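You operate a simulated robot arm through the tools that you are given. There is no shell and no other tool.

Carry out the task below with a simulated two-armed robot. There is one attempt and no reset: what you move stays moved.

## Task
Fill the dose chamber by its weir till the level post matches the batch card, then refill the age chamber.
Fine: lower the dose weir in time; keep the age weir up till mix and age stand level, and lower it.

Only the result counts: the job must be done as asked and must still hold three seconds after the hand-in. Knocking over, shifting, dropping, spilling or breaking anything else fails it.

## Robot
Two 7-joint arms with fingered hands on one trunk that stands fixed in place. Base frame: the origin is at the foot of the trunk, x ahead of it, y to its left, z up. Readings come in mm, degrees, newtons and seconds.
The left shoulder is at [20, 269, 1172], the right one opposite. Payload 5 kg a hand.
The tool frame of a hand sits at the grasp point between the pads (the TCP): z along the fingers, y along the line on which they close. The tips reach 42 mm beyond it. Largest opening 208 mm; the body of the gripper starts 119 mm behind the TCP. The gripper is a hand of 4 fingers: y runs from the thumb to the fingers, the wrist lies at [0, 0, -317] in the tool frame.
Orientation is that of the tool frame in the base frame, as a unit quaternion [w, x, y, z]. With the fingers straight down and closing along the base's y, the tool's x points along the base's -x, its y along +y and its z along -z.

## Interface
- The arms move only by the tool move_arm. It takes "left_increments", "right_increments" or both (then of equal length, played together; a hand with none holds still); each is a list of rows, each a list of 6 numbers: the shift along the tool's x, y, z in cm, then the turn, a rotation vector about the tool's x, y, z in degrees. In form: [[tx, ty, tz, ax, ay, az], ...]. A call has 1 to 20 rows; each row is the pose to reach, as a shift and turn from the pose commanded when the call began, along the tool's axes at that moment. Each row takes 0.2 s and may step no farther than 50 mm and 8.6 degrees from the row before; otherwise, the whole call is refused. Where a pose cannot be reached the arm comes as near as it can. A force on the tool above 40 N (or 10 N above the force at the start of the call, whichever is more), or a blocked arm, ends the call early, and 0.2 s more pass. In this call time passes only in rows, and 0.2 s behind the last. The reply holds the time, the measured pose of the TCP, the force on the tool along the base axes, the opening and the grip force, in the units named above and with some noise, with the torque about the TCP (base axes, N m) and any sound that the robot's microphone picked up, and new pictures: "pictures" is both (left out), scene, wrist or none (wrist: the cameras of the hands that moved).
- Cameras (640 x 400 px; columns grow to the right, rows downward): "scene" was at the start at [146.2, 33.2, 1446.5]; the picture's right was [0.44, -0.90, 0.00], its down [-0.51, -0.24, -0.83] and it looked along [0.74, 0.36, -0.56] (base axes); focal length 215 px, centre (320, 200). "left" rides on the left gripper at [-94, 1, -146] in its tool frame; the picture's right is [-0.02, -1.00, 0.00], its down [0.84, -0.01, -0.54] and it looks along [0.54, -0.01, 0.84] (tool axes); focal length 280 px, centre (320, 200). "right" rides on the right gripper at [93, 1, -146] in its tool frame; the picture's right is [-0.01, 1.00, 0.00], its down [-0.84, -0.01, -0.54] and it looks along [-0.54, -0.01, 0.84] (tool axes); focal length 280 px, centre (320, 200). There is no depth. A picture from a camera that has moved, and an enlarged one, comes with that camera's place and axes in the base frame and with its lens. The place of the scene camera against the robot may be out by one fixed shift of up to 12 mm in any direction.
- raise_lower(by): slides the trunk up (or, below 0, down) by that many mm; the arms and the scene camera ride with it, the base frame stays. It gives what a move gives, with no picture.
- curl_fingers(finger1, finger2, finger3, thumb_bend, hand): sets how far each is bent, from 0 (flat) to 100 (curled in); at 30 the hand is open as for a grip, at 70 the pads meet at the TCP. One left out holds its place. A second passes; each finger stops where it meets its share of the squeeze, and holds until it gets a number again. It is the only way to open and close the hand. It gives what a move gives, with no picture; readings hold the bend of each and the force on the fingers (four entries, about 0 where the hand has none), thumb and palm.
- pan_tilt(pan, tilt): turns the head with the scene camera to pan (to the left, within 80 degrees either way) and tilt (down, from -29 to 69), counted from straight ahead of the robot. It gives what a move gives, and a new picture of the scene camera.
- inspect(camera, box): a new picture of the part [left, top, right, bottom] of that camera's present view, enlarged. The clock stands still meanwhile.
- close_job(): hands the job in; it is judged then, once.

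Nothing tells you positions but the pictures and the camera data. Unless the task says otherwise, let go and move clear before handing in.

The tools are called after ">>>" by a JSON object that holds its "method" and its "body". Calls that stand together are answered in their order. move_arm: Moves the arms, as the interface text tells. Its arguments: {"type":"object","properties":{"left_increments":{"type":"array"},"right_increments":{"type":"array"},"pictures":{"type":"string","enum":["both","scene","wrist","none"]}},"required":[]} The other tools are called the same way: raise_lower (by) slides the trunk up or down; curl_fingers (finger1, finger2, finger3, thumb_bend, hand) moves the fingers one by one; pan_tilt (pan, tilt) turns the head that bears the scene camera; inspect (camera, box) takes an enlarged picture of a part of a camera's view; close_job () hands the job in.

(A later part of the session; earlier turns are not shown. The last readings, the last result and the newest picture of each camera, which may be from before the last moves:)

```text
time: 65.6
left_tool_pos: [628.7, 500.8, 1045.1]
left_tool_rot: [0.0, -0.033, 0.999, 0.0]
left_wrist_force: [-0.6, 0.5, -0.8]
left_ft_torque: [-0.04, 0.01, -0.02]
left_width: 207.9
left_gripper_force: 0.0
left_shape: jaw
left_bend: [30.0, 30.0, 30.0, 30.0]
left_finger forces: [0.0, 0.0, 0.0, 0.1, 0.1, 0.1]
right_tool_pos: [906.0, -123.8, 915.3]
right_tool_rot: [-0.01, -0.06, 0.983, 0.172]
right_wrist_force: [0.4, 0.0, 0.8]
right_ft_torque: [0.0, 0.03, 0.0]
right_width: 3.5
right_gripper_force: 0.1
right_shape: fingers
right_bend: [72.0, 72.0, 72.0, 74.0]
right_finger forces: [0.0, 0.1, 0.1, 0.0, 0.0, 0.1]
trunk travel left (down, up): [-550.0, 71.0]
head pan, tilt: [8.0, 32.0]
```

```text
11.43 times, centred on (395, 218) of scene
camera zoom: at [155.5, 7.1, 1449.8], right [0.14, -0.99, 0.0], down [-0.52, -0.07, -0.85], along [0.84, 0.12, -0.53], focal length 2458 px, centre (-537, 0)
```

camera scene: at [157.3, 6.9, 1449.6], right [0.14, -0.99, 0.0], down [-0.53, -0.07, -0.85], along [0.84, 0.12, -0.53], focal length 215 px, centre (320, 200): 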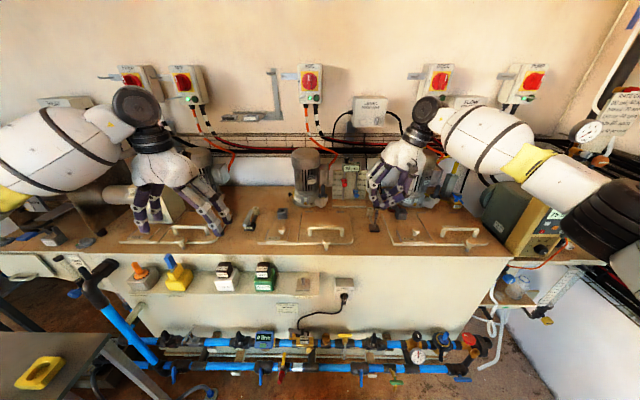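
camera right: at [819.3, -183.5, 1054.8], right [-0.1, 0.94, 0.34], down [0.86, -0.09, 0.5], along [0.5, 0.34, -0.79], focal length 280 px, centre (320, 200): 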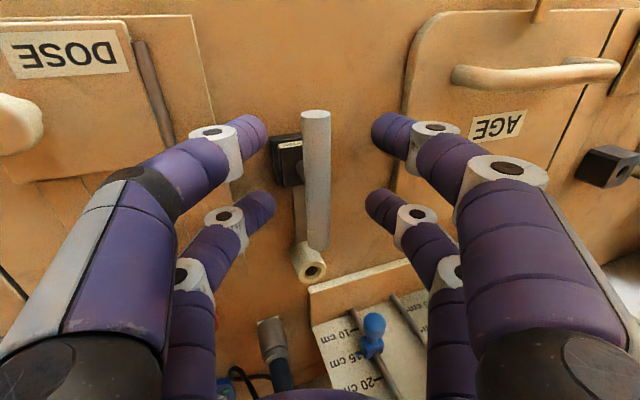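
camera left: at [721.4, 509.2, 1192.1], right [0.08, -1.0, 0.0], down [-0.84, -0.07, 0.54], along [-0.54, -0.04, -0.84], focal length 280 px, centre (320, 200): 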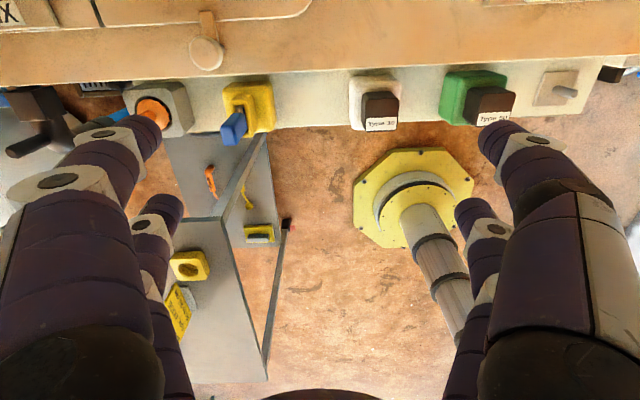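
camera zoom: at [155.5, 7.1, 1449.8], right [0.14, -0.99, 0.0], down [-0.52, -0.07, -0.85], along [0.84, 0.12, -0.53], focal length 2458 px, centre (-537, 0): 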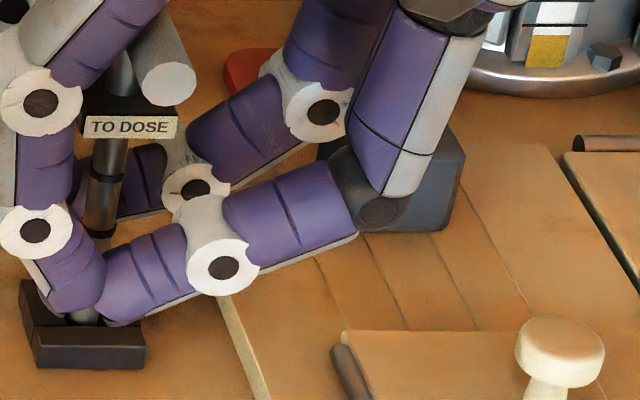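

The bar slipped and the weir is still about 80 mm up, held by friction. I'll open, rise so the fingertips are above the bar, close, and press it down.

>>> {"method": "curl_fingers", "body": {"hand": "right", "finger1": 58, "finger2": 58, "finger3": 58, "thumb_bend": 58}}

>>> {"method": "inspect", "body": {"camera": "scene", "box": [320, 140, 440, 240]}}

>>> {"method": "inspect", "body": {"camera": "right", "box": [200, 60, 440, 300]}}

```text
time: 66.6
left_tool_pos: [628.3, 500.7, 1046.1]
left_tool_rot: [0.0, -0.033, 0.999, 0.0]
left_wrist_force: [-1.1, 0.3, -0.5]
left_ft_torque: [-0.01, 0.01, 0.01]
left_width: 207.9
left_gripper_force: 0.1
left_shape: jaw
left_bend: [30.0, 30.0, 30.0, 30.0]
left_finger forces: [0.0, 0.0, 0.0, 0.0, 0.0, 0.0]
right_tool_pos: [904.3, -123.9, 915.0]
right_tool_rot: [-0.01, -0.061, 0.983, 0.172]
right_wrist_force: [0.0, -0.8, -1.4]
right_ft_torque: [-0.01, 0.01, -0.01]
right_width: 75.2
right_gripper_force: 0.1
right_shape: fingers
right_bend: [57.0, 57.0, 57.0, 57.0]
right_finger forces: [0.0, 0.0, 0.0, 0.0, 0.0, 0.1]
trunk travel left (down, up): [-550.0, 71.0]
head pan, tilt: [8.0, 32.0]
```

```text
4.00 times, centred on (380, 190) of scene
camera zoom: at [155.2, 7.2, 1449.9], right [0.14, -0.99, 0.0], down [-0.52, -0.07, -0.85], along [0.84, 0.12, -0.53], focal length 860 px, centre (80, 240)
```

zoom: 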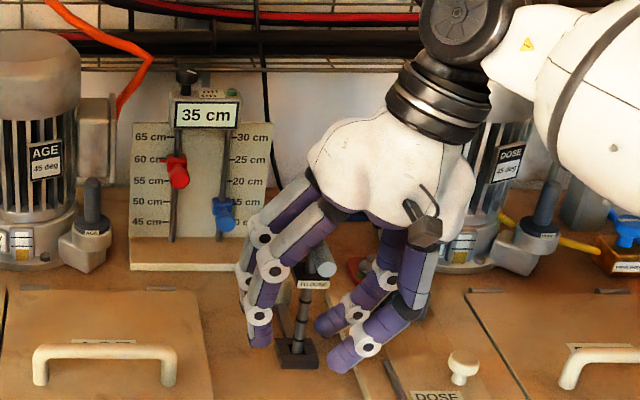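

```text
1.67 times, centred on (320, 180) of right
camera zoom: at [819.1, -184.0, 1053.1], right [-0.1, 0.94, 0.34], down [0.86, -0.09, 0.5], along [0.5, 0.34, -0.79], focal length 467 px, centre (320, 233)
```

zoom: 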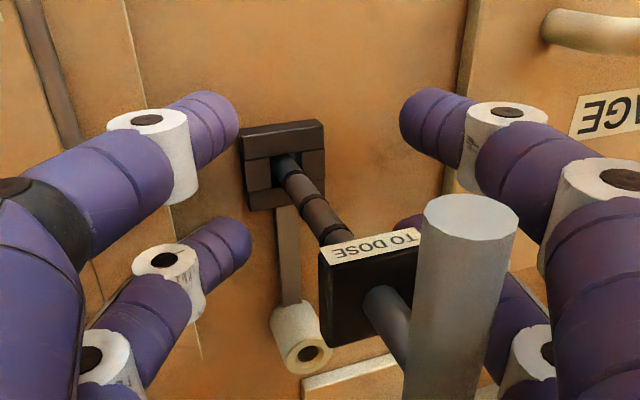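

The weir is confirmed about 80 mm up and the post still reads 35. I'll rise above the bar now.

>>> {"method": "move_arm", "body": {"right_increments": [[0.02, 1.3, -4.4, 0, 0, 0], [0.04, 2.4, -8.6, 0, 0, 0], [0.06, 3.02, -10.17, 0, 0, 0]], "pictures": "none"}}

>>> {"method": "inspect", "body": {"camera": "right", "box": [200, 60, 440, 300]}}

>>> {"method": "inspect", "body": {"camera": "scene", "box": [320, 140, 440, 240]}}

```text
time: 67.4
left_tool_pos: [628.5, 499.3, 1046.3]
left_tool_rot: [0.0, -0.033, 0.999, -0.001]
left_wrist_force: [0.2, 0.5, 0.9]
left_ft_torque: [-0.05, -0.04, 0.0]
left_width: 208.0
left_gripper_force: 0.1
left_shape: jaw
left_bend: [30.0, 30.0, 30.0, 30.0]
left_finger forces: [0.1, 0.0, 0.0, 0.1, 0.0, 0.0]
right_tool_pos: [906.7, -130.3, 1022.3]
right_tool_rot: [-0.01, -0.06, 0.983, 0.172]
right_wrist_force: [-0.5, -0.5, -0.8]
right_ft_torque: [-0.01, -0.02, -0.01]
right_width: 75.3
right_gripper_force: 0.1
right_shape: fingers
right_bend: [57.0, 57.0, 57.0, 57.0]
right_finger forces: [0.0, 0.0, 0.1, 0.0, 0.0, 0.1]
trunk travel left (down, up): [-550.0, 71.0]
head pan, tilt: [8.0, 32.0]
```

```text
1.67 times, centred on (320, 180) of right
camera zoom: at [820.2, -190.8, 1159.7], right [-0.1, 0.94, 0.34], down [0.86, -0.09, 0.5], along [0.5, 0.34, -0.79], focal length 467 px, centre (320, 233)
```

zoom: 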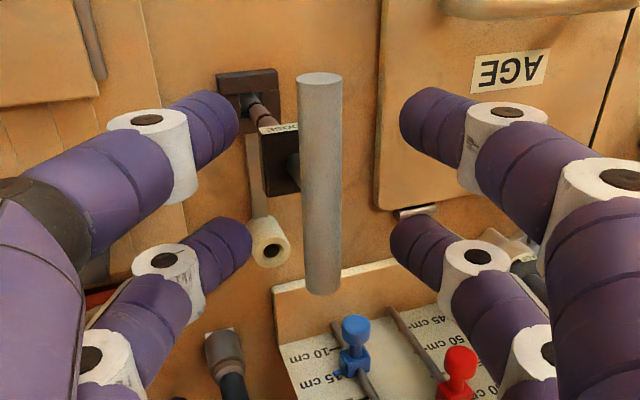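

```text
4.00 times, centred on (380, 190) of scene
camera zoom: at [155.0, 7.4, 1449.9], right [0.14, -0.99, 0.0], down [-0.52, -0.07, -0.85], along [0.84, 0.12, -0.53], focal length 860 px, centre (80, 240)
```

zoom: 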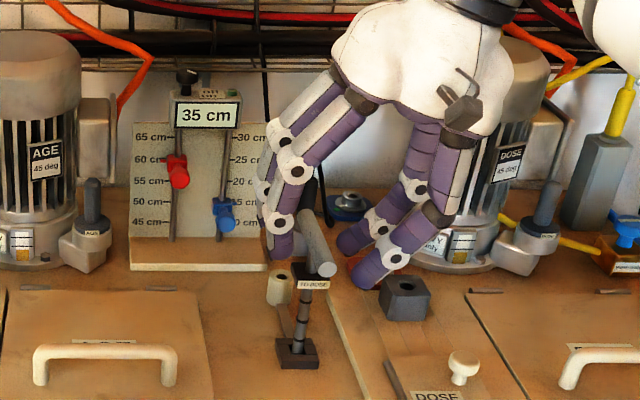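

Well placed above the bar, and the post reads 35. I'll close the tips and press down.

>>> {"method": "curl_fingers", "body": {"hand": "right", "finger1": 70, "finger2": 70, "finger3": 70, "thumb_bend": 70}}

>>> {"method": "move_arm", "body": {"right_increments": [[0, -1.5, 3.2, 0, 0, 0], [0, -2.5, 6.2, 0, 0, 0], [0, -3.1, 8.1, 0, 0, 0]], "pictures": "none"}}

>>> {"method": "inspect", "body": {"camera": "scene", "box": [320, 140, 440, 240]}}

>>> {"method": "inspect", "body": {"camera": "scene", "box": [375, 200, 415, 235]}}

```text
time: 68.4
left_tool_pos: [629.0, 500.5, 1046.6]
left_tool_rot: [-0.001, -0.033, 0.999, 0.0]
left_wrist_force: [0.7, -0.4, 0.3]
left_ft_torque: [-0.01, 0.01, -0.03]
left_width: 208.2
left_gripper_force: 0.1
left_shape: jaw
left_bend: [30.0, 30.0, 30.0, 30.0]
left_finger forces: [0.0, 0.1, 0.1, 0.1, 0.1, 0.0]
right_tool_pos: [907.1, -131.4, 1021.1]
right_tool_rot: [-0.01, -0.06, 0.983, 0.172]
right_wrist_force: [1.3, 0.2, -3.0]
right_ft_torque: [-0.06, -0.01, 0.03]
right_width: 23.5
right_gripper_force: 8.7
right_shape: fingers
right_bend: [67.0, 67.0, 68.0, 69.0]
right_finger forces: [3.8, 3.8, 3.8, 0.0, 5.5, 0.0]
trunk travel left (down, up): [-550.0, 71.0]
head pan, tilt: [8.0, 32.0]
```

```text
time: 69.2
left_tool_pos: [629.5, 499.1, 1046.0]
left_tool_rot: [0.0, -0.033, 0.999, 0.0]
left_wrist_force: [0.0, -0.4, -0.2]
left_ft_torque: [0.0, 0.03, -0.03]
left_width: 207.9
left_gripper_force: 0.1
left_shape: jaw
left_bend: [30.0, 30.0, 30.0, 30.0]
left_finger forces: [0.0, 0.1, 0.0, 0.0, 0.0, 0.0]
right_tool_pos: [906.8, -132.1, 933.6]
right_tool_rot: [-0.01, -0.061, 0.983, 0.172]
right_wrist_force: [4.8, 3.3, 0.5]
right_ft_torque: [0.17, -0.13, -0.01]
right_width: 23.4
right_gripper_force: 8.6
right_shape: fingers
right_bend: [67.0, 67.0, 68.0, 69.0]
right_finger forces: [5.2, 5.7, 2.7, 0.0, 4.4, 0.0]
trunk travel left (down, up): [-550.0, 71.0]
head pan, tilt: [8.0, 32.0]
```

```text
4.00 times, centred on (380, 190) of scene
camera zoom: at [155.7, 7.3, 1449.7], right [0.14, -0.99, 0.0], down [-0.53, -0.07, -0.85], along [0.84, 0.12, -0.53], focal length 860 px, centre (80, 240)
```

zoom: 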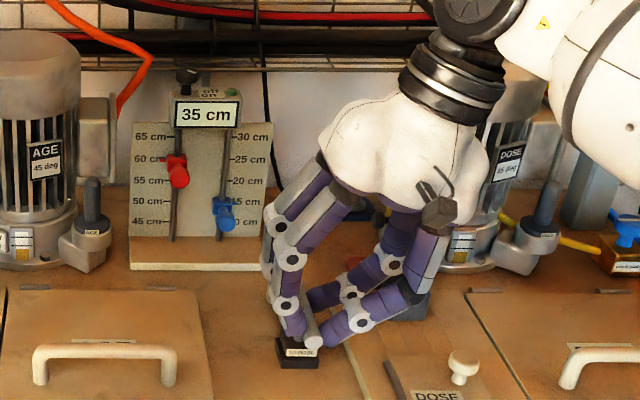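

```text
11.43 times, centred on (395, 218) of scene
camera zoom: at [155.7, 7.3, 1449.7], right [0.14, -0.99, 0.0], down [-0.53, -0.07, -0.85], along [0.84, 0.12, -0.53], focal length 2458 px, centre (-537, 0)
```

zoom: 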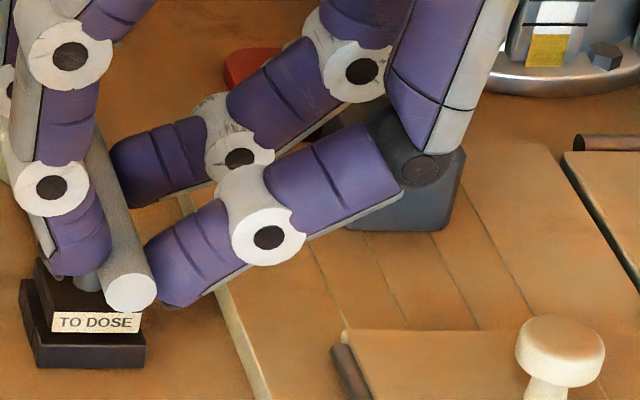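

It's nearly seated, about 3 mm to go, and the post reads 35. I'll press down a bit more.

>>> {"method": "move_arm", "body": {"right_increments": [[0, -0.15, 0.45, 0, 0, 0], [0, -0.28, 0.8, 0, 0, 0]], "pictures": "none"}}

>>> {"method": "inspect", "body": {"camera": "scene", "box": [375, 200, 415, 235]}}

>>> {"method": "inspect", "body": {"camera": "scene", "box": [345, 155, 385, 185]}}

```text
time: 69.8
left_tool_pos: [628.2, 501.1, 1047.2]
left_tool_rot: [0.0, -0.033, 0.999, 0.0]
left_wrist_force: [0.6, 0.5, 0.7]
left_ft_torque: [0.02, 0.02, -0.03]
left_width: 208.0
left_gripper_force: 0.0
left_shape: jaw
left_bend: [30.0, 30.0, 30.0, 30.0]
left_finger forces: [0.1, 0.1, 0.0, 0.1, 0.0, 0.1]
right_tool_pos: [906.9, -132.4, 928.3]
right_tool_rot: [-0.007, -0.06, 0.983, 0.173]
right_wrist_force: [10.0, 2.5, 18.9]
right_ft_torque: [0.37, -0.19, -0.08]
right_width: 23.3
right_gripper_force: 13.8
right_shape: fingers
right_bend: [66.0, 66.0, 68.0, 69.0]
right_finger forces: [8.9, 8.8, 3.6, 0.1, 6.1, 0.1]
trunk travel left (down, up): [-550.0, 71.0]
head pan, tilt: [8.0, 32.0]
```

```text
11.43 times, centred on (395, 218) of scene
camera zoom: at [154.6, 7.4, 1450.2], right [0.14, -0.99, 0.0], down [-0.52, -0.07, -0.85], along [0.84, 0.12, -0.53], focal length 2458 px, centre (-537, 0)
```

zoom: 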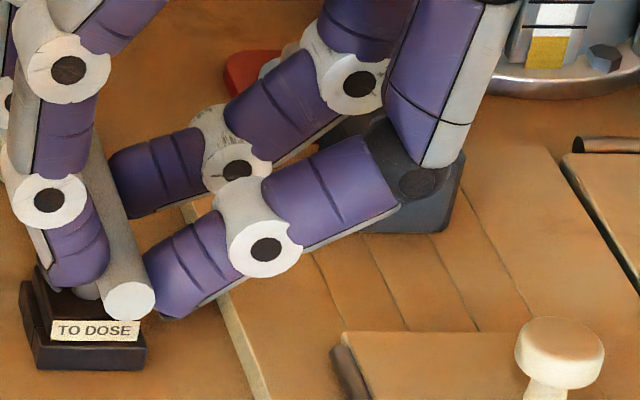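

```text
13.33 times, centred on (365, 170) of scene
camera zoom: at [154.6, 7.4, 1450.2], right [0.14, -0.99, 0.0], down [-0.52, -0.07, -0.85], along [0.84, 0.12, -0.53], focal length 2867 px, centre (-280, 600)
```

zoom: 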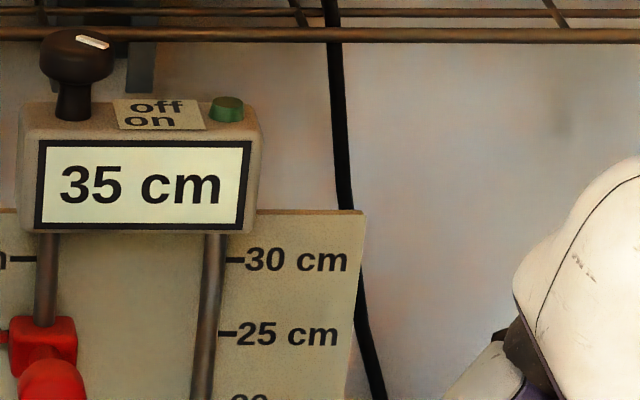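

The dose weir is fully seated and the post shows 35 cm. I'll release the right hand and lift it clear straight up.

>>> {"method": "curl_fingers", "body": {"hand": "right", "finger1": 50, "finger2": 50, "finger3": 50, "thumb_bend": 50}}

>>> {"method": "move_arm", "body": {"right_increments": [[0, 1.3, -3.7, 0, 0, 0], [0, 2.6, -7.5, 0, 0, 0], [0, 4.1, -11.3, 0, 0, 0], [0, 5.3, -14.5, 0, 0, 0]], "pictures": "both"}}

>>> {"method": "inspect", "body": {"camera": "scene", "box": [320, 140, 440, 240]}}

>>> {"method": "inspect", "body": {"camera": "scene", "box": [375, 200, 415, 235]}}

```text
time: 70.8
left_tool_pos: [629.4, 500.7, 1046.0]
left_tool_rot: [0.0, -0.034, 0.999, -0.001]
left_wrist_force: [-0.5, 0.2, 0.4]
left_ft_torque: [-0.02, -0.01, 0.02]
left_width: 208.1
left_gripper_force: 0.0
left_shape: jaw
left_bend: [30.0, 30.0, 30.0, 30.0]
left_finger forces: [0.0, 0.0, 0.0, 0.1, 0.0, 0.0]
right_tool_pos: [905.5, -133.1, 925.9]
right_tool_rot: [-0.009, -0.06, 0.983, 0.171]
right_wrist_force: [-0.3, -0.3, 2.2]
right_ft_torque: [-0.13, 0.13, -0.09]
right_width: 111.2
right_gripper_force: 1.3
right_shape: fingers
right_bend: [50.0, 50.0, 50.0, 50.0]
right_finger forces: [0.1, 0.0, 0.0, 0.1, 2.4, 0.0]
trunk travel left (down, up): [-550.0, 71.0]
head pan, tilt: [8.0, 32.0]
```

```text
time: 71.8
left_tool_pos: [628.9, 499.4, 1046.6]
left_tool_rot: [0.0, -0.034, 0.999, 0.0]
left_wrist_force: [-0.2, 0.6, 0.3]
left_ft_torque: [-0.03, -0.07, -0.01]
left_width: 208.0
left_gripper_force: 0.1
left_shape: jaw
left_bend: [30.0, 30.0, 30.0, 30.0]
left_finger forces: [0.0, 0.0, 0.1, 0.0, 0.0, 0.1]
right_tool_pos: [904.9, -127.9, 1081.6]
right_tool_rot: [-0.009, -0.06, 0.983, 0.171]
right_wrist_force: [-0.4, 0.9, -1.0]
right_ft_torque: [-0.03, -0.02, 0.01]
right_width: 112.3
right_gripper_force: 0.1
right_shape: fingers
right_bend: [50.0, 50.0, 50.0, 50.0]
right_finger forces: [0.0, 0.0, 0.0, 0.0, 0.0, 0.1]
trunk travel left (down, up): [-550.0, 71.0]
head pan, tilt: [8.0, 32.0]
camera scene: at [154.8, 7.4, 1449.9], right [0.14, -0.99, 0.0], down [-0.52, -0.07, -0.85], along [0.84, 0.12, -0.53], focal length 215 px, centre (320, 200)
camera right: at [818.4, -188.4, 1219.7], right [-0.1, 0.94, 0.34], down [0.86, -0.09, 0.5], along [0.5, 0.34, -0.79], focal length 280 px, centre (320, 200)
```

scene: 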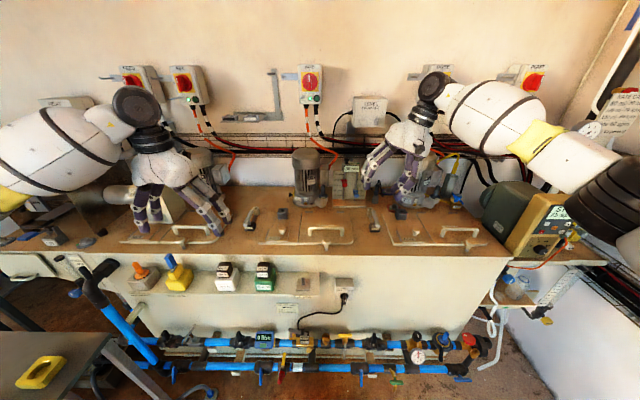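
right: 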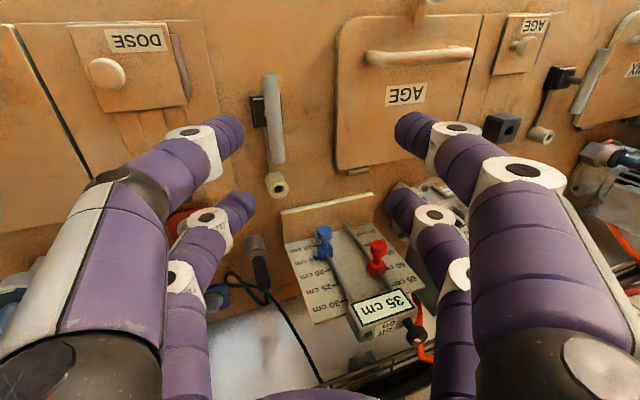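

```text
4.00 times, centred on (380, 190) of scene
camera zoom: at [154.8, 7.4, 1449.9], right [0.14, -0.99, 0.0], down [-0.52, -0.07, -0.85], along [0.84, 0.12, -0.53], focal length 860 px, centre (80, 240)
```

zoom: 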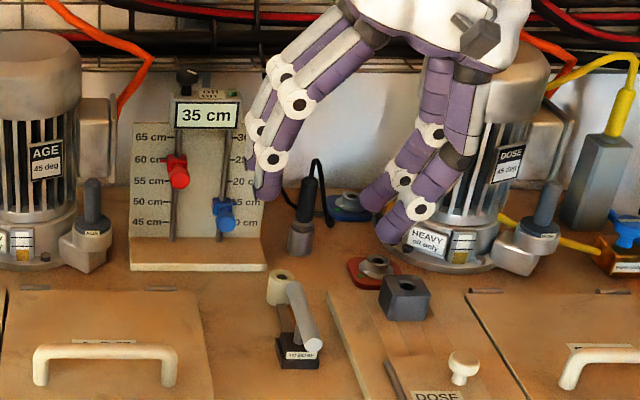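

```text
11.43 times, centred on (395, 218) of scene
camera zoom: at [154.8, 7.4, 1449.9], right [0.14, -0.99, 0.0], down [-0.52, -0.07, -0.85], along [0.84, 0.12, -0.53], focal length 2458 px, centre (-537, 0)
```

zoom: 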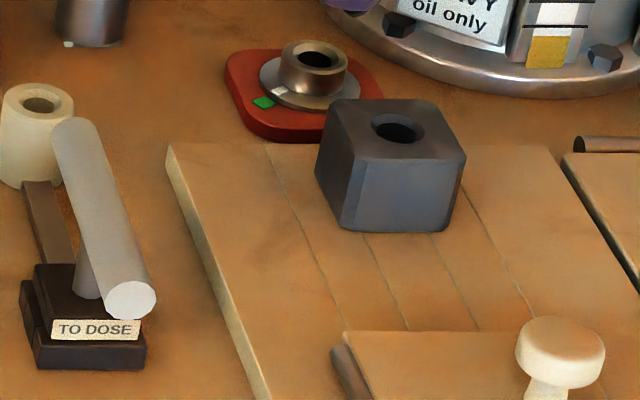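

The dose weir is home and the post reads 35 cm. Next is the age weir: I'll half close the left hand and bring it above the age T-bar, which I put near (828,405,911).

>>> {"method": "pan_tilt", "body": {"pan": 22, "tilt": 34}}

>>> {"method": "curl_fingers", "body": {"hand": "left", "finger1": 52, "finger2": 52, "finger3": 52, "thumb_bend": 52}}

>>> {"method": "move_arm", "body": {"left_increments": [[-3.85, -2.16, 0.1, 0, 0, -0.6], [-7.7, -4.3, 0.3, 0, 0, -1.3], [-11.5, -6.5, 0.6, 0, 0, -1.9], [-15.4, -8.6, 1.0, 0, 0, -2.6], [-19.2, -10.8, 1.6, 0, 0, -3.2]], "pictures": "both"}}

>>> {"method": "inspect", "body": {"camera": "scene", "box": [220, 120, 360, 240]}}

>>> {"method": "inspect", "body": {"camera": "left", "box": [200, 40, 440, 280]}}

```text
time: 72.5
left_tool_pos: [629.1, 499.0, 1045.9]
left_tool_rot: [0.0, -0.033, 0.999, 0.0]
left_wrist_force: [-0.3, 0.0, -0.3]
left_ft_torque: [0.02, 0.01, 0.04]
left_width: 208.1
left_gripper_force: 0.1
left_shape: jaw
left_bend: [30.0, 30.0, 30.0, 30.0]
left_finger forces: [0.0, 0.1, 0.1, 0.1, 0.0, 0.0]
right_tool_pos: [904.7, -128.4, 1081.2]
right_tool_rot: [-0.009, -0.06, 0.983, 0.172]
right_wrist_force: [0.4, 0.4, 0.4]
right_ft_torque: [-0.03, -0.05, 0.0]
right_width: 112.7
right_gripper_force: 0.1
right_shape: fingers
right_bend: [50.0, 50.0, 50.0, 50.0]
right_finger forces: [0.1, 0.0, 0.0, 0.0, 0.0, 0.0]
trunk travel left (down, up): [-550.0, 71.0]
head pan, tilt: [22.0, 34.0]
camera scene: at [148.6, 27.9, 1446.8], right [0.37, -0.93, 0.0], down [-0.52, -0.21, -0.83], along [0.77, 0.31, -0.56], focal length 215 px, centre (320, 200)
```

scene: 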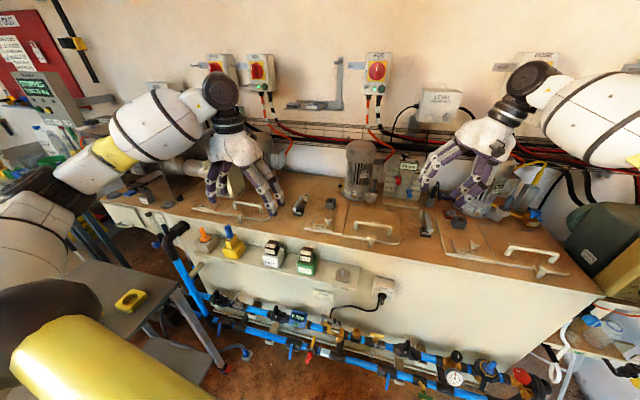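

```text
time: 73.5
left_tool_pos: [629.1, 499.7, 1046.6]
left_tool_rot: [0.0, -0.034, 0.999, -0.001]
left_wrist_force: [-0.5, -0.5, 0.1]
left_ft_torque: [0.0, 0.02, -0.02]
left_width: 102.7
left_gripper_force: 0.0
left_shape: fingers
left_bend: [52.0, 52.0, 52.0, 52.0]
left_finger forces: [0.0, 0.0, 0.0, 0.0, 0.0, 0.0]
right_tool_pos: [905.1, -129.0, 1081.4]
right_tool_rot: [-0.009, -0.061, 0.983, 0.172]
right_wrist_force: [-0.1, -0.2, 0.0]
right_ft_torque: [-0.04, 0.0, -0.01]
right_width: 112.2
right_gripper_force: 0.0
right_shape: fingers
right_bend: [50.0, 50.0, 50.0, 50.0]
right_finger forces: [0.0, 0.0, 0.0, 0.0, 0.0, 0.0]
trunk travel left (down, up): [-550.0, 71.0]
head pan, tilt: [22.0, 34.0]
```

```text
time: 74.7
left_tool_pos: [827.7, 405.9, 1028.9]
left_tool_rot: [0.0, -0.06, 0.998, 0.0]
left_wrist_force: [0.6, -0.1, 0.2]
left_ft_torque: [-0.01, 0.1, 0.0]
left_width: 102.7
left_gripper_force: 0.0
left_shape: fingers
left_bend: [52.0, 52.0, 52.0, 52.0]
left_finger forces: [0.0, 0.1, 0.0, 0.0, 0.0, 0.0]
right_tool_pos: [905.4, -130.0, 1079.8]
right_tool_rot: [-0.01, -0.06, 0.983, 0.172]
right_wrist_force: [1.2, -1.4, -1.4]
right_ft_torque: [0.22, 0.03, 0.02]
right_width: 112.5
right_gripper_force: 0.0
right_shape: fingers
right_bend: [50.0, 50.0, 50.0, 50.0]
right_finger forces: [0.0, 0.0, 0.0, 0.0, 0.1, 0.0]
trunk travel left (down, up): [-550.0, 71.0]
head pan, tilt: [22.0, 34.0]
camera scene: at [149.4, 27.0, 1446.5], right [0.37, -0.93, 0.0], down [-0.52, -0.21, -0.83], along [0.77, 0.31, -0.56], focal length 215 px, centre (320, 200)
camera left: at [918.8, 419.7, 1174.4], right [0.14, -0.99, 0.0], down [-0.83, -0.12, 0.54], along [-0.53, -0.07, -0.84], focal length 280 px, centre (320, 200)
```

scene: 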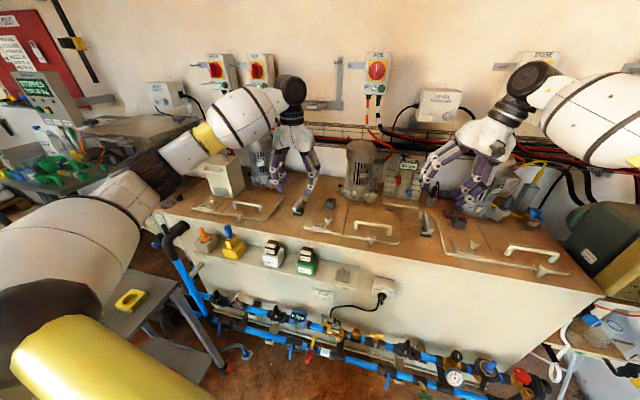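
left: 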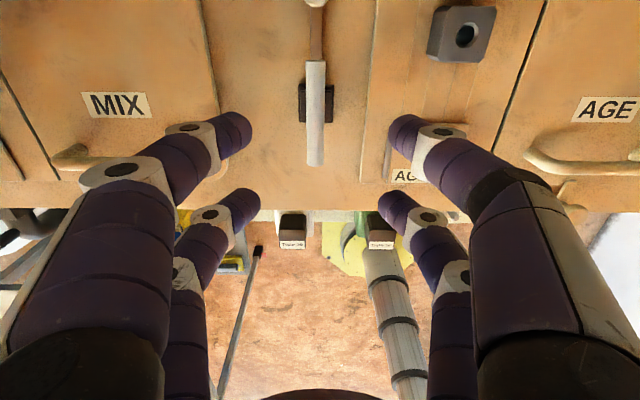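

```text
3.33 times, centred on (290, 180) of scene
camera zoom: at [149.4, 27.0, 1446.5], right [0.37, -0.93, 0.0], down [-0.52, -0.21, -0.83], along [0.77, 0.31, -0.56], focal length 717 px, centre (420, 267)
```

zoom: 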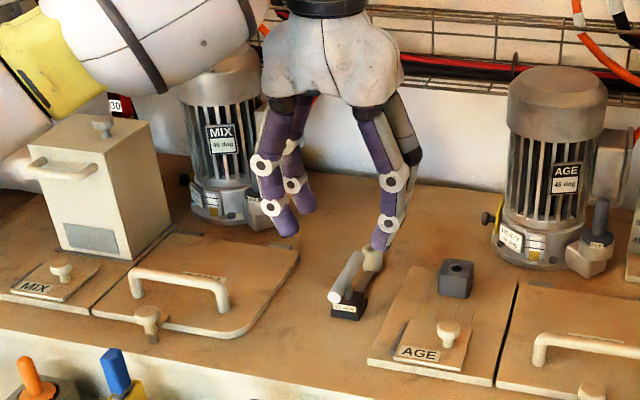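

```text
1.67 times, centred on (320, 160) of left
camera zoom: at [918.8, 419.7, 1174.4], right [0.14, -0.99, 0.0], down [-0.83, -0.12, 0.54], along [-0.53, -0.07, -0.84], focal length 467 px, centre (320, 267)
```

zoom: 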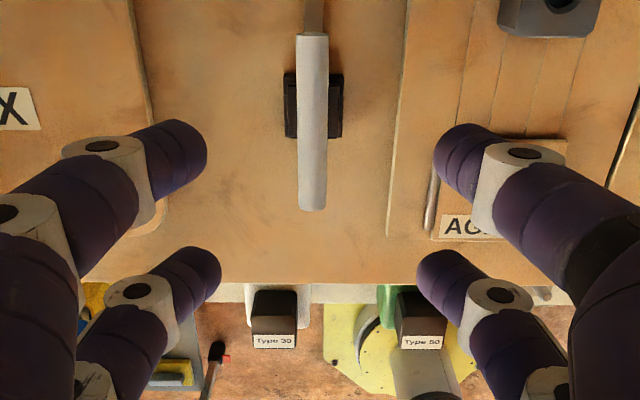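

The wrist view puts the age bar's centre at about (842,413,911), a bit further out than my first estimate. I'll correct for that, descend most of the way and verify.

>>> {"method": "move_arm", "body": {"left_increments": [[-0.75, 0.26, 2.4, 0, 0, 0], [-1.5, 0.53, 4.8, 0, 0, 0], [-1.5, 0.53, 6.9, 0, 0, 0]], "pictures": "both"}}

>>> {"method": "inspect", "body": {"camera": "scene", "box": [260, 150, 350, 230]}}

>>> {"method": "inspect", "body": {"camera": "left", "box": [200, 40, 440, 280]}}

```text
time: 75.5
left_tool_pos: [840.3, 412.8, 960.3]
left_tool_rot: [0.0, -0.061, 0.998, 0.0]
left_wrist_force: [-0.3, -0.3, 0.0]
left_ft_torque: [-0.02, 0.07, -0.05]
left_width: 102.7
left_gripper_force: 0.0
left_shape: fingers
left_bend: [52.0, 52.0, 52.0, 52.0]
left_finger forces: [0.0, 0.0, 0.0, 0.0, 0.0, 0.0]
right_tool_pos: [906.1, -129.7, 1080.2]
right_tool_rot: [-0.01, -0.061, 0.983, 0.171]
right_wrist_force: [0.5, 0.3, 0.4]
right_ft_torque: [0.04, 0.05, 0.03]
right_width: 112.3
right_gripper_force: 0.0
right_shape: fingers
right_bend: [50.0, 50.0, 50.0, 50.0]
right_finger forces: [0.0, 0.0, 0.0, 0.1, 0.0, 0.1]
trunk travel left (down, up): [-550.0, 71.0]
head pan, tilt: [22.0, 34.0]
camera scene: at [149.3, 27.9, 1446.6], right [0.37, -0.93, 0.0], down [-0.52, -0.21, -0.83], along [0.77, 0.31, -0.56], focal length 215 px, centre (320, 200)
camera left: at [933.9, 426.1, 1106.7], right [0.14, -0.99, 0.0], down [-0.83, -0.12, 0.54], along [-0.53, -0.07, -0.84], focal length 280 px, centre (320, 200)
```

scene: 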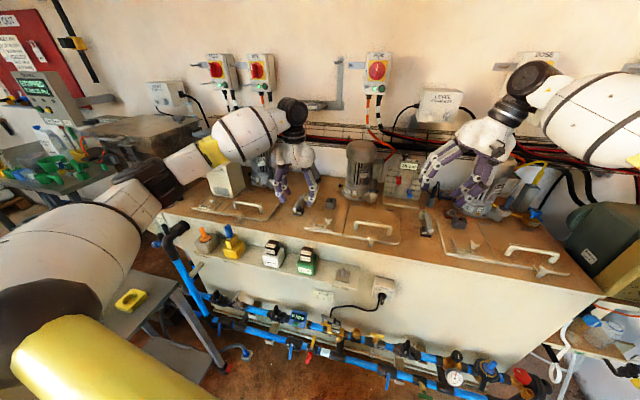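
left: 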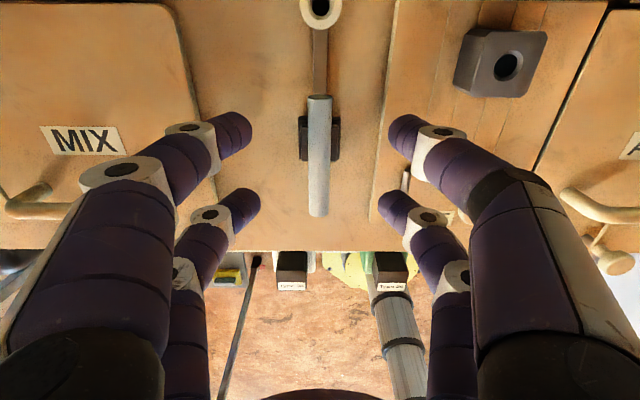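

```text
5.00 times, centred on (305, 190) of scene
camera zoom: at [149.3, 27.9, 1446.6], right [0.37, -0.93, 0.0], down [-0.52, -0.21, -0.83], along [0.77, 0.31, -0.56], focal length 1075 px, centre (395, 250)
```

zoom: 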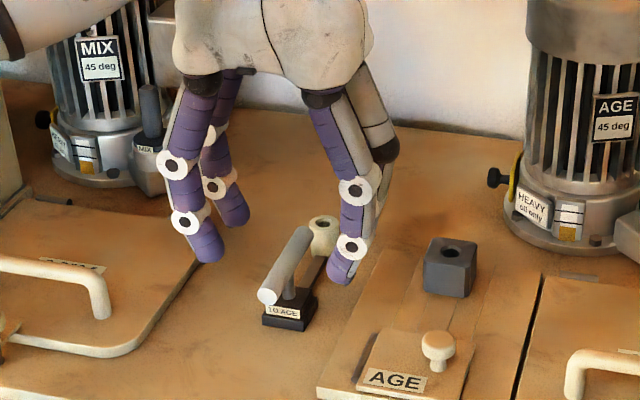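

```text
1.67 times, centred on (320, 160) of left
camera zoom: at [933.9, 426.1, 1106.7], right [0.14, -0.99, 0.0], down [-0.83, -0.12, 0.54], along [-0.53, -0.07, -0.84], focal length 467 px, centre (320, 267)
```

zoom: 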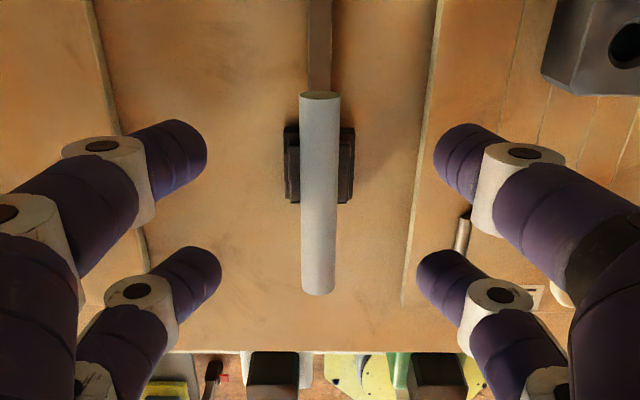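

The bar is confirmed at (843,414,912). I'll descend around it and grip.

>>> {"method": "move_arm", "body": {"left_increments": [[-0.13, 0.04, 2.3, 0, 0, 0], [-0.26, 0.07, 4.6, 0, 0, 0]], "pictures": "wrist"}}

>>> {"method": "curl_fingers", "body": {"hand": "left", "finger1": 78, "finger2": 78, "finger3": 78, "thumb_bend": 78}}

>>> {"method": "inspect", "body": {"camera": "scene", "box": [260, 150, 350, 230]}}

>>> {"method": "inspect", "body": {"camera": "left", "box": [200, 40, 440, 280]}}

```text
time: 76.1
left_tool_pos: [845.9, 414.3, 915.6]
left_tool_rot: [-0.001, -0.061, 0.998, 0.0]
left_wrist_force: [-0.2, -1.0, -0.4]
left_ft_torque: [-0.04, 0.01, 0.05]
left_width: 102.5
left_gripper_force: 0.0
left_shape: fingers
left_bend: [52.0, 52.0, 52.0, 52.0]
left_finger forces: [0.1, 0.0, 0.1, 0.0, 0.0, 0.0]
right_tool_pos: [906.7, -128.8, 1082.1]
right_tool_rot: [-0.008, -0.06, 0.983, 0.172]
right_wrist_force: [-0.3, -0.1, 0.3]
right_ft_torque: [-0.05, 0.01, 0.0]
right_width: 112.4
right_gripper_force: 0.1
right_shape: fingers
right_bend: [50.0, 50.0, 50.0, 50.0]
right_finger forces: [0.0, 0.1, 0.1, 0.0, 0.0, 0.0]
trunk travel left (down, up): [-550.0, 71.0]
head pan, tilt: [22.0, 34.0]
camera left: at [937.5, 427.7, 1061.7], right [0.14, -0.99, 0.0], down [-0.83, -0.12, 0.54], along [-0.53, -0.07, -0.84], focal length 280 px, centre (320, 200)
```

left: 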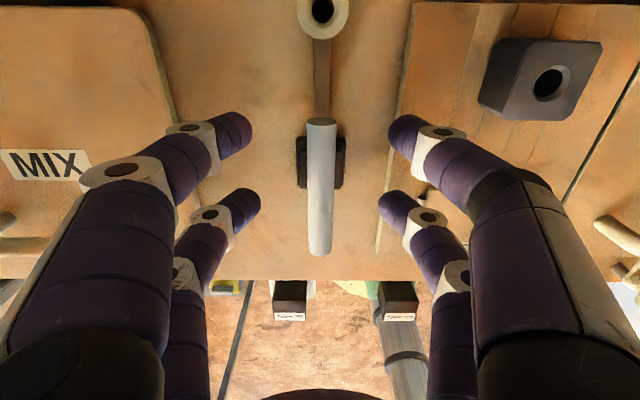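

```text
time: 77.1
left_tool_pos: [845.4, 413.2, 914.0]
left_tool_rot: [0.0, -0.06, 0.998, -0.001]
left_wrist_force: [-1.1, -11.0, -10.4]
left_ft_torque: [-0.18, 0.18, -0.37]
left_width: 11.2
left_gripper_force: 25.9
left_shape: fingers
left_bend: [71.0, 71.0, 71.0, 71.0]
left_finger forces: [9.0, 9.0, 10.0, 0.1, 23.1, 0.0]
right_tool_pos: [905.6, -128.9, 1081.4]
right_tool_rot: [-0.01, -0.059, 0.983, 0.172]
right_wrist_force: [0.6, -0.2, -0.2]
right_ft_torque: [0.04, -0.01, 0.0]
right_width: 112.5
right_gripper_force: 0.1
right_shape: fingers
right_bend: [50.0, 50.0, 50.0, 50.0]
right_finger forces: [0.0, 0.0, 0.0, 0.1, 0.0, 0.0]
trunk travel left (down, up): [-550.0, 71.0]
head pan, tilt: [22.0, 34.0]
```

```text
5.00 times, centred on (305, 190) of scene
camera zoom: at [149.3, 27.5, 1446.7], right [0.37, -0.93, 0.0], down [-0.52, -0.21, -0.83], along [0.77, 0.31, -0.56], focal length 1075 px, centre (395, 250)
```

zoom: 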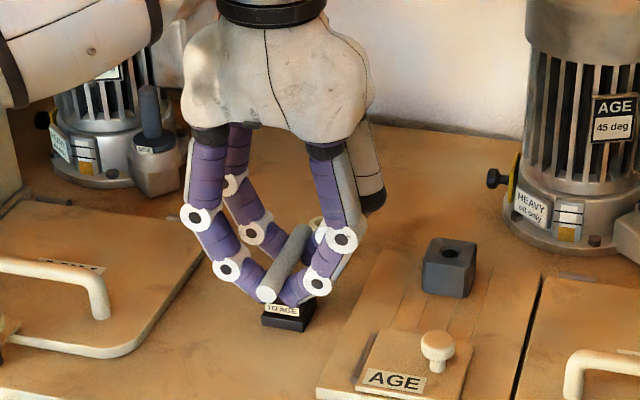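

```text
1.67 times, centred on (320, 160) of left
camera zoom: at [938.0, 426.0, 1061.0], right [0.14, -0.99, 0.0], down [-0.83, -0.11, 0.54], along [-0.53, -0.07, -0.84], focal length 467 px, centre (320, 267)
```

zoom: 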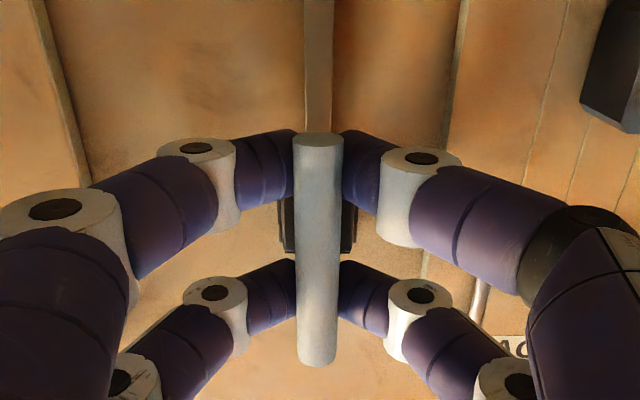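

The grip sits partly under the bar, which suits lifting. I'll raise the age weir by about 94 mm.

>>> {"method": "move_arm", "body": {"left_increments": [[0, 0, -1.5, 0, 0, 0], [0, 0, -3.5, 0, 0, 0], [0, 0, -5.5, 0, 0, 0], [0, 0, -7.5, 0, 0, 0], [0, 0, -9.4, 0, 0, 0]], "pictures": "wrist"}}

>>> {"method": "inspect", "body": {"camera": "scene", "box": [260, 150, 430, 250]}}

```text
time: 78.3
left_tool_pos: [845.2, 413.9, 1009.7]
left_tool_rot: [0.001, -0.061, 0.998, 0.001]
left_wrist_force: [-0.4, -15.3, -7.0]
left_ft_torque: [-0.27, 0.07, -0.4]
left_width: 11.3
left_gripper_force: 24.3
left_shape: fingers
left_bend: [71.0, 72.0, 72.0, 71.0]
left_finger forces: [8.3, 8.3, 9.3, 0.0, 22.5, 0.1]
right_tool_pos: [905.2, -129.2, 1081.2]
right_tool_rot: [-0.009, -0.06, 0.983, 0.173]
right_wrist_force: [-0.3, -0.2, 0.2]
right_ft_torque: [0.04, 0.03, 0.02]
right_width: 112.3
right_gripper_force: 0.0
right_shape: fingers
right_bend: [50.0, 50.0, 50.0, 50.0]
right_finger forces: [0.0, 0.1, 0.0, 0.1, 0.0, 0.1]
trunk travel left (down, up): [-550.0, 71.0]
head pan, tilt: [22.0, 34.0]
camera left: at [937.7, 426.4, 1155.7], right [0.14, -0.99, 0.0], down [-0.83, -0.11, 0.54], along [-0.53, -0.07, -0.84], focal length 280 px, centre (320, 200)
```

left: 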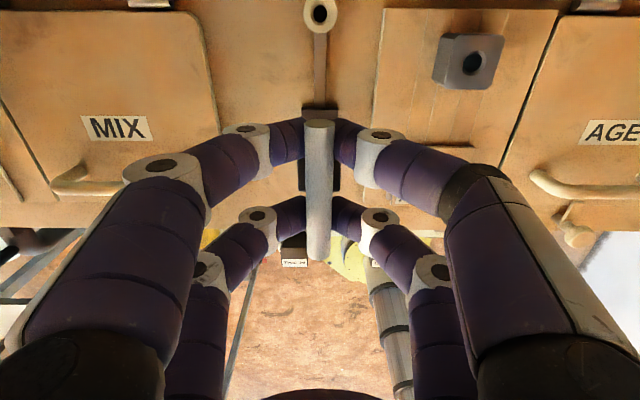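

```text
3.76 times, centred on (345, 200) of scene
camera zoom: at [149.2, 26.9, 1446.8], right [0.37, -0.93, 0.0], down [-0.52, -0.21, -0.83], along [0.77, 0.31, -0.56], focal length 810 px, centre (226, 200)
```

zoom: 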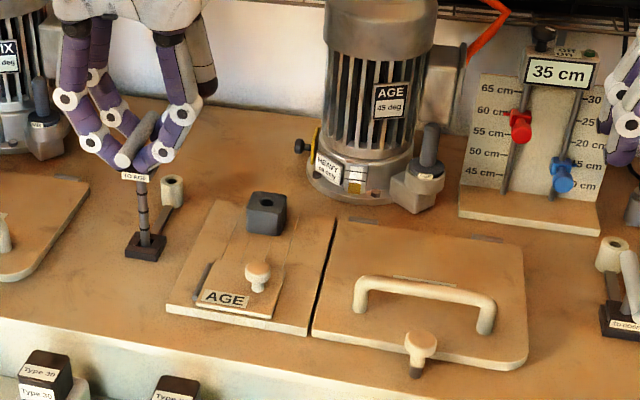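

The age weir is up 95 mm, the dose weir stays down and the post reads 35. Earlier I saw a sight tube with a scale at the tank's left front, so I'll check whether it shows the mix level.

>>> {"method": "inspect", "body": {"camera": "scene", "box": [120, 160, 220, 250]}}

>>> {"method": "inspect", "body": {"camera": "scene", "box": [190, 140, 350, 260]}}

>>> {"method": "move_arm", "body": {"left_increments": [[0, 0, 0, 0, 0, 0], [0, 0, 0, 0, 0, 0], [0, 0, 0, 0, 0, 0], [0, 0, 0, 0, 0, 0], [0, 0, 0, 0, 0, 0], [0, 0, 0, 0, 0, 0], [0, 0, 0, 0, 0, 0], [0, 0, 0, 0, 0, 0], [0, 0, 0, 0, 0, 0], [0, 0, 0, 0, 0, 0]], "pictures": "both"}}

```text
4.44 times, centred on (170, 205) of scene
camera zoom: at [149.2, 26.9, 1446.8], right [0.37, -0.93, 0.0], down [-0.52, -0.21, -0.83], along [0.77, 0.31, -0.56], focal length 956 px, centre (987, 178)
```

zoom: 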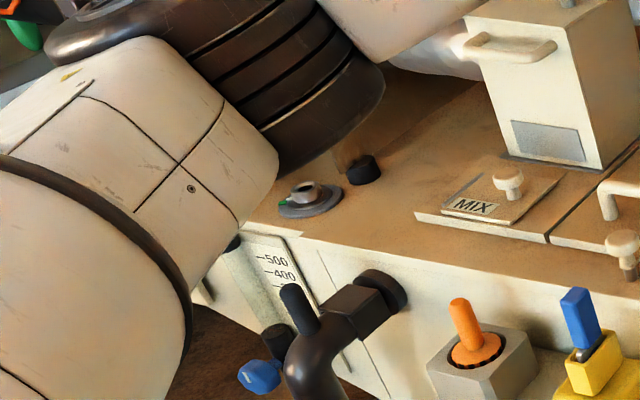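

```text
3.33 times, centred on (270, 200) of scene
camera zoom: at [149.2, 26.9, 1446.8], right [0.37, -0.93, 0.0], down [-0.52, -0.21, -0.83], along [0.77, 0.31, -0.56], focal length 717 px, centre (487, 200)
```

zoom: 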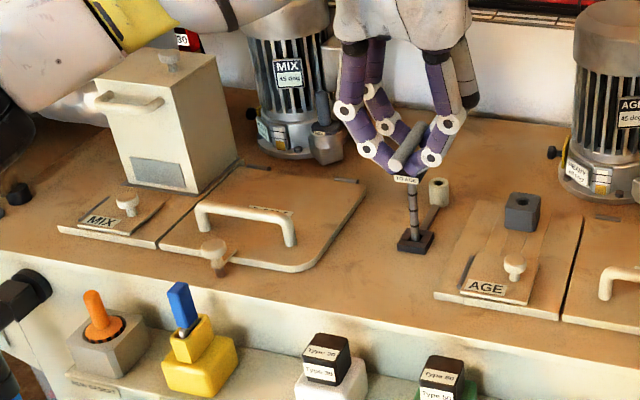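

```text
time: 80.5
left_tool_pos: [845.1, 414.2, 1008.8]
left_tool_rot: [-0.001, -0.061, 0.998, 0.0]
left_wrist_force: [7.0, -18.2, -2.9]
left_ft_torque: [-0.35, -0.18, -0.46]
left_width: 10.9
left_gripper_force: 23.2
left_shape: fingers
left_bend: [71.0, 72.0, 72.0, 72.0]
left_finger forces: [7.7, 7.7, 9.1, 0.1, 22.4, 0.0]
right_tool_pos: [905.1, -128.6, 1080.5]
right_tool_rot: [-0.01, -0.06, 0.983, 0.172]
right_wrist_force: [0.8, -0.8, 0.1]
right_ft_torque: [0.01, -0.01, -0.01]
right_width: 112.3
right_gripper_force: 0.1
right_shape: fingers
right_bend: [50.0, 50.0, 50.0, 50.0]
right_finger forces: [0.0, 0.0, 0.0, 0.1, 0.1, 0.1]
trunk travel left (down, up): [-550.0, 71.0]
head pan, tilt: [22.0, 34.0]
camera scene: at [149.3, 26.8, 1446.7], right [0.37, -0.93, 0.0], down [-0.52, -0.21, -0.83], along [0.77, 0.31, -0.56], focal length 215 px, centre (320, 200)
camera left: at [937.6, 426.6, 1154.7], right [0.14, -0.99, 0.0], down [-0.83, -0.12, 0.54], along [-0.53, -0.07, -0.84], focal length 280 px, centre (320, 200)
```

scene: 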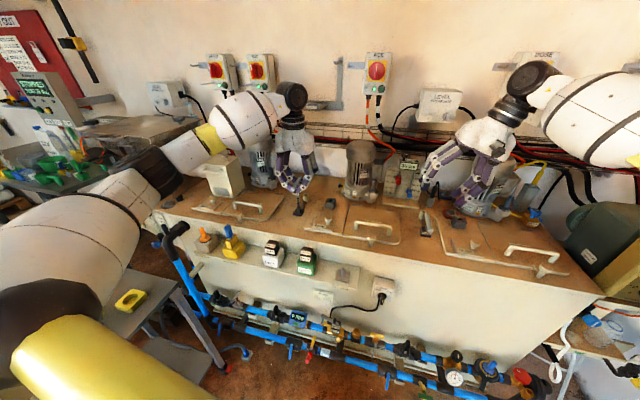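
left: 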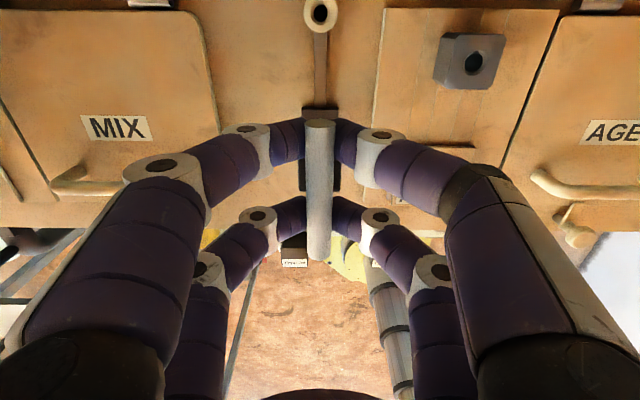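

I see no direct readout nearby, but a sight tube marked 500/400… is partly visible at the left end. I'll zoom into it to see whether its column changes.

>>> {"method": "inspect", "body": {"camera": "scene", "box": [160, 205, 200, 245]}}

>>> {"method": "move_arm", "body": {"left_increments": [[0, 0, 0, 0, 0, 0], [0, 0, 0, 0, 0, 0], [0, 0, 0, 0, 0, 0], [0, 0, 0, 0, 0, 0], [0, 0, 0, 0, 0, 0], [0, 0, 0, 0, 0, 0], [0, 0, 0, 0, 0, 0], [0, 0, 0, 0, 0, 0], [0, 0, 0, 0, 0, 0], [0, 0, 0, 0, 0, 0], [0, 0, 0, 0, 0, 0], [0, 0, 0, 0, 0, 0], [0, 0, 0, 0, 0, 0], [0, 0, 0, 0, 0, 0], [0, 0, 0, 0, 0, 0], [0, 0, 0, 0, 0, 0], [0, 0, 0, 0, 0, 0], [0, 0, 0, 0, 0, 0], [0, 0, 0, 0, 0, 0], [0, 0, 0, 0, 0, 0]], "pictures": "none"}}

>>> {"method": "inspect", "body": {"camera": "scene", "box": [190, 140, 430, 260]}}

```text
10.00 times, centred on (180, 225) of scene
camera zoom: at [149.3, 26.8, 1446.7], right [0.37, -0.93, 0.0], down [-0.52, -0.21, -0.83], along [0.77, 0.31, -0.56], focal length 2150 px, centre (1720, -50)
```

zoom: 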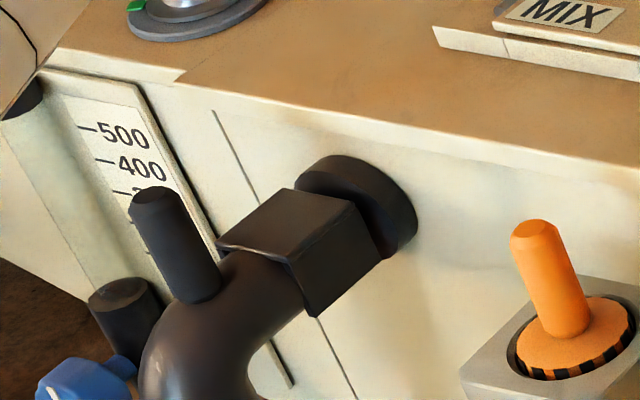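

```text
time: 84.7
left_tool_pos: [845.2, 414.0, 1008.7]
left_tool_rot: [0.001, -0.061, 0.998, 0.0]
left_wrist_force: [7.6, -17.9, -3.0]
left_ft_torque: [-0.35, -0.14, -0.41]
left_width: 10.9
left_gripper_force: 23.9
left_shape: fingers
left_bend: [71.0, 72.0, 72.0, 72.0]
left_finger forces: [7.9, 7.9, 9.2, 0.0, 22.4, 0.1]
right_tool_pos: [906.0, -128.6, 1081.2]
right_tool_rot: [-0.009, -0.061, 0.983, 0.171]
right_wrist_force: [-0.1, 0.0, 0.6]
right_ft_torque: [0.01, 0.0, 0.03]
right_width: 112.5
right_gripper_force: 0.1
right_shape: fingers
right_bend: [50.0, 50.0, 50.0, 50.0]
right_finger forces: [0.1, 0.1, 0.0, 0.0, 0.0, 0.0]
trunk travel left (down, up): [-550.0, 71.0]
head pan, tilt: [22.0, 34.0]
```

```text
2.67 times, centred on (310, 200) of scene
camera zoom: at [149.3, 26.8, 1446.7], right [0.37, -0.93, 0.0], down [-0.52, -0.21, -0.83], along [0.77, 0.31, -0.56], focal length 573 px, centre (347, 200)
```

zoom: 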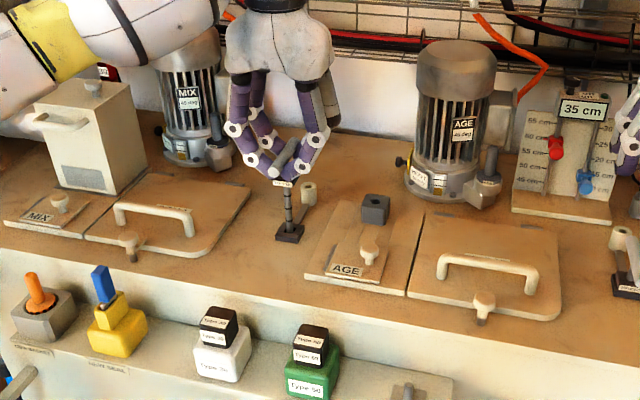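

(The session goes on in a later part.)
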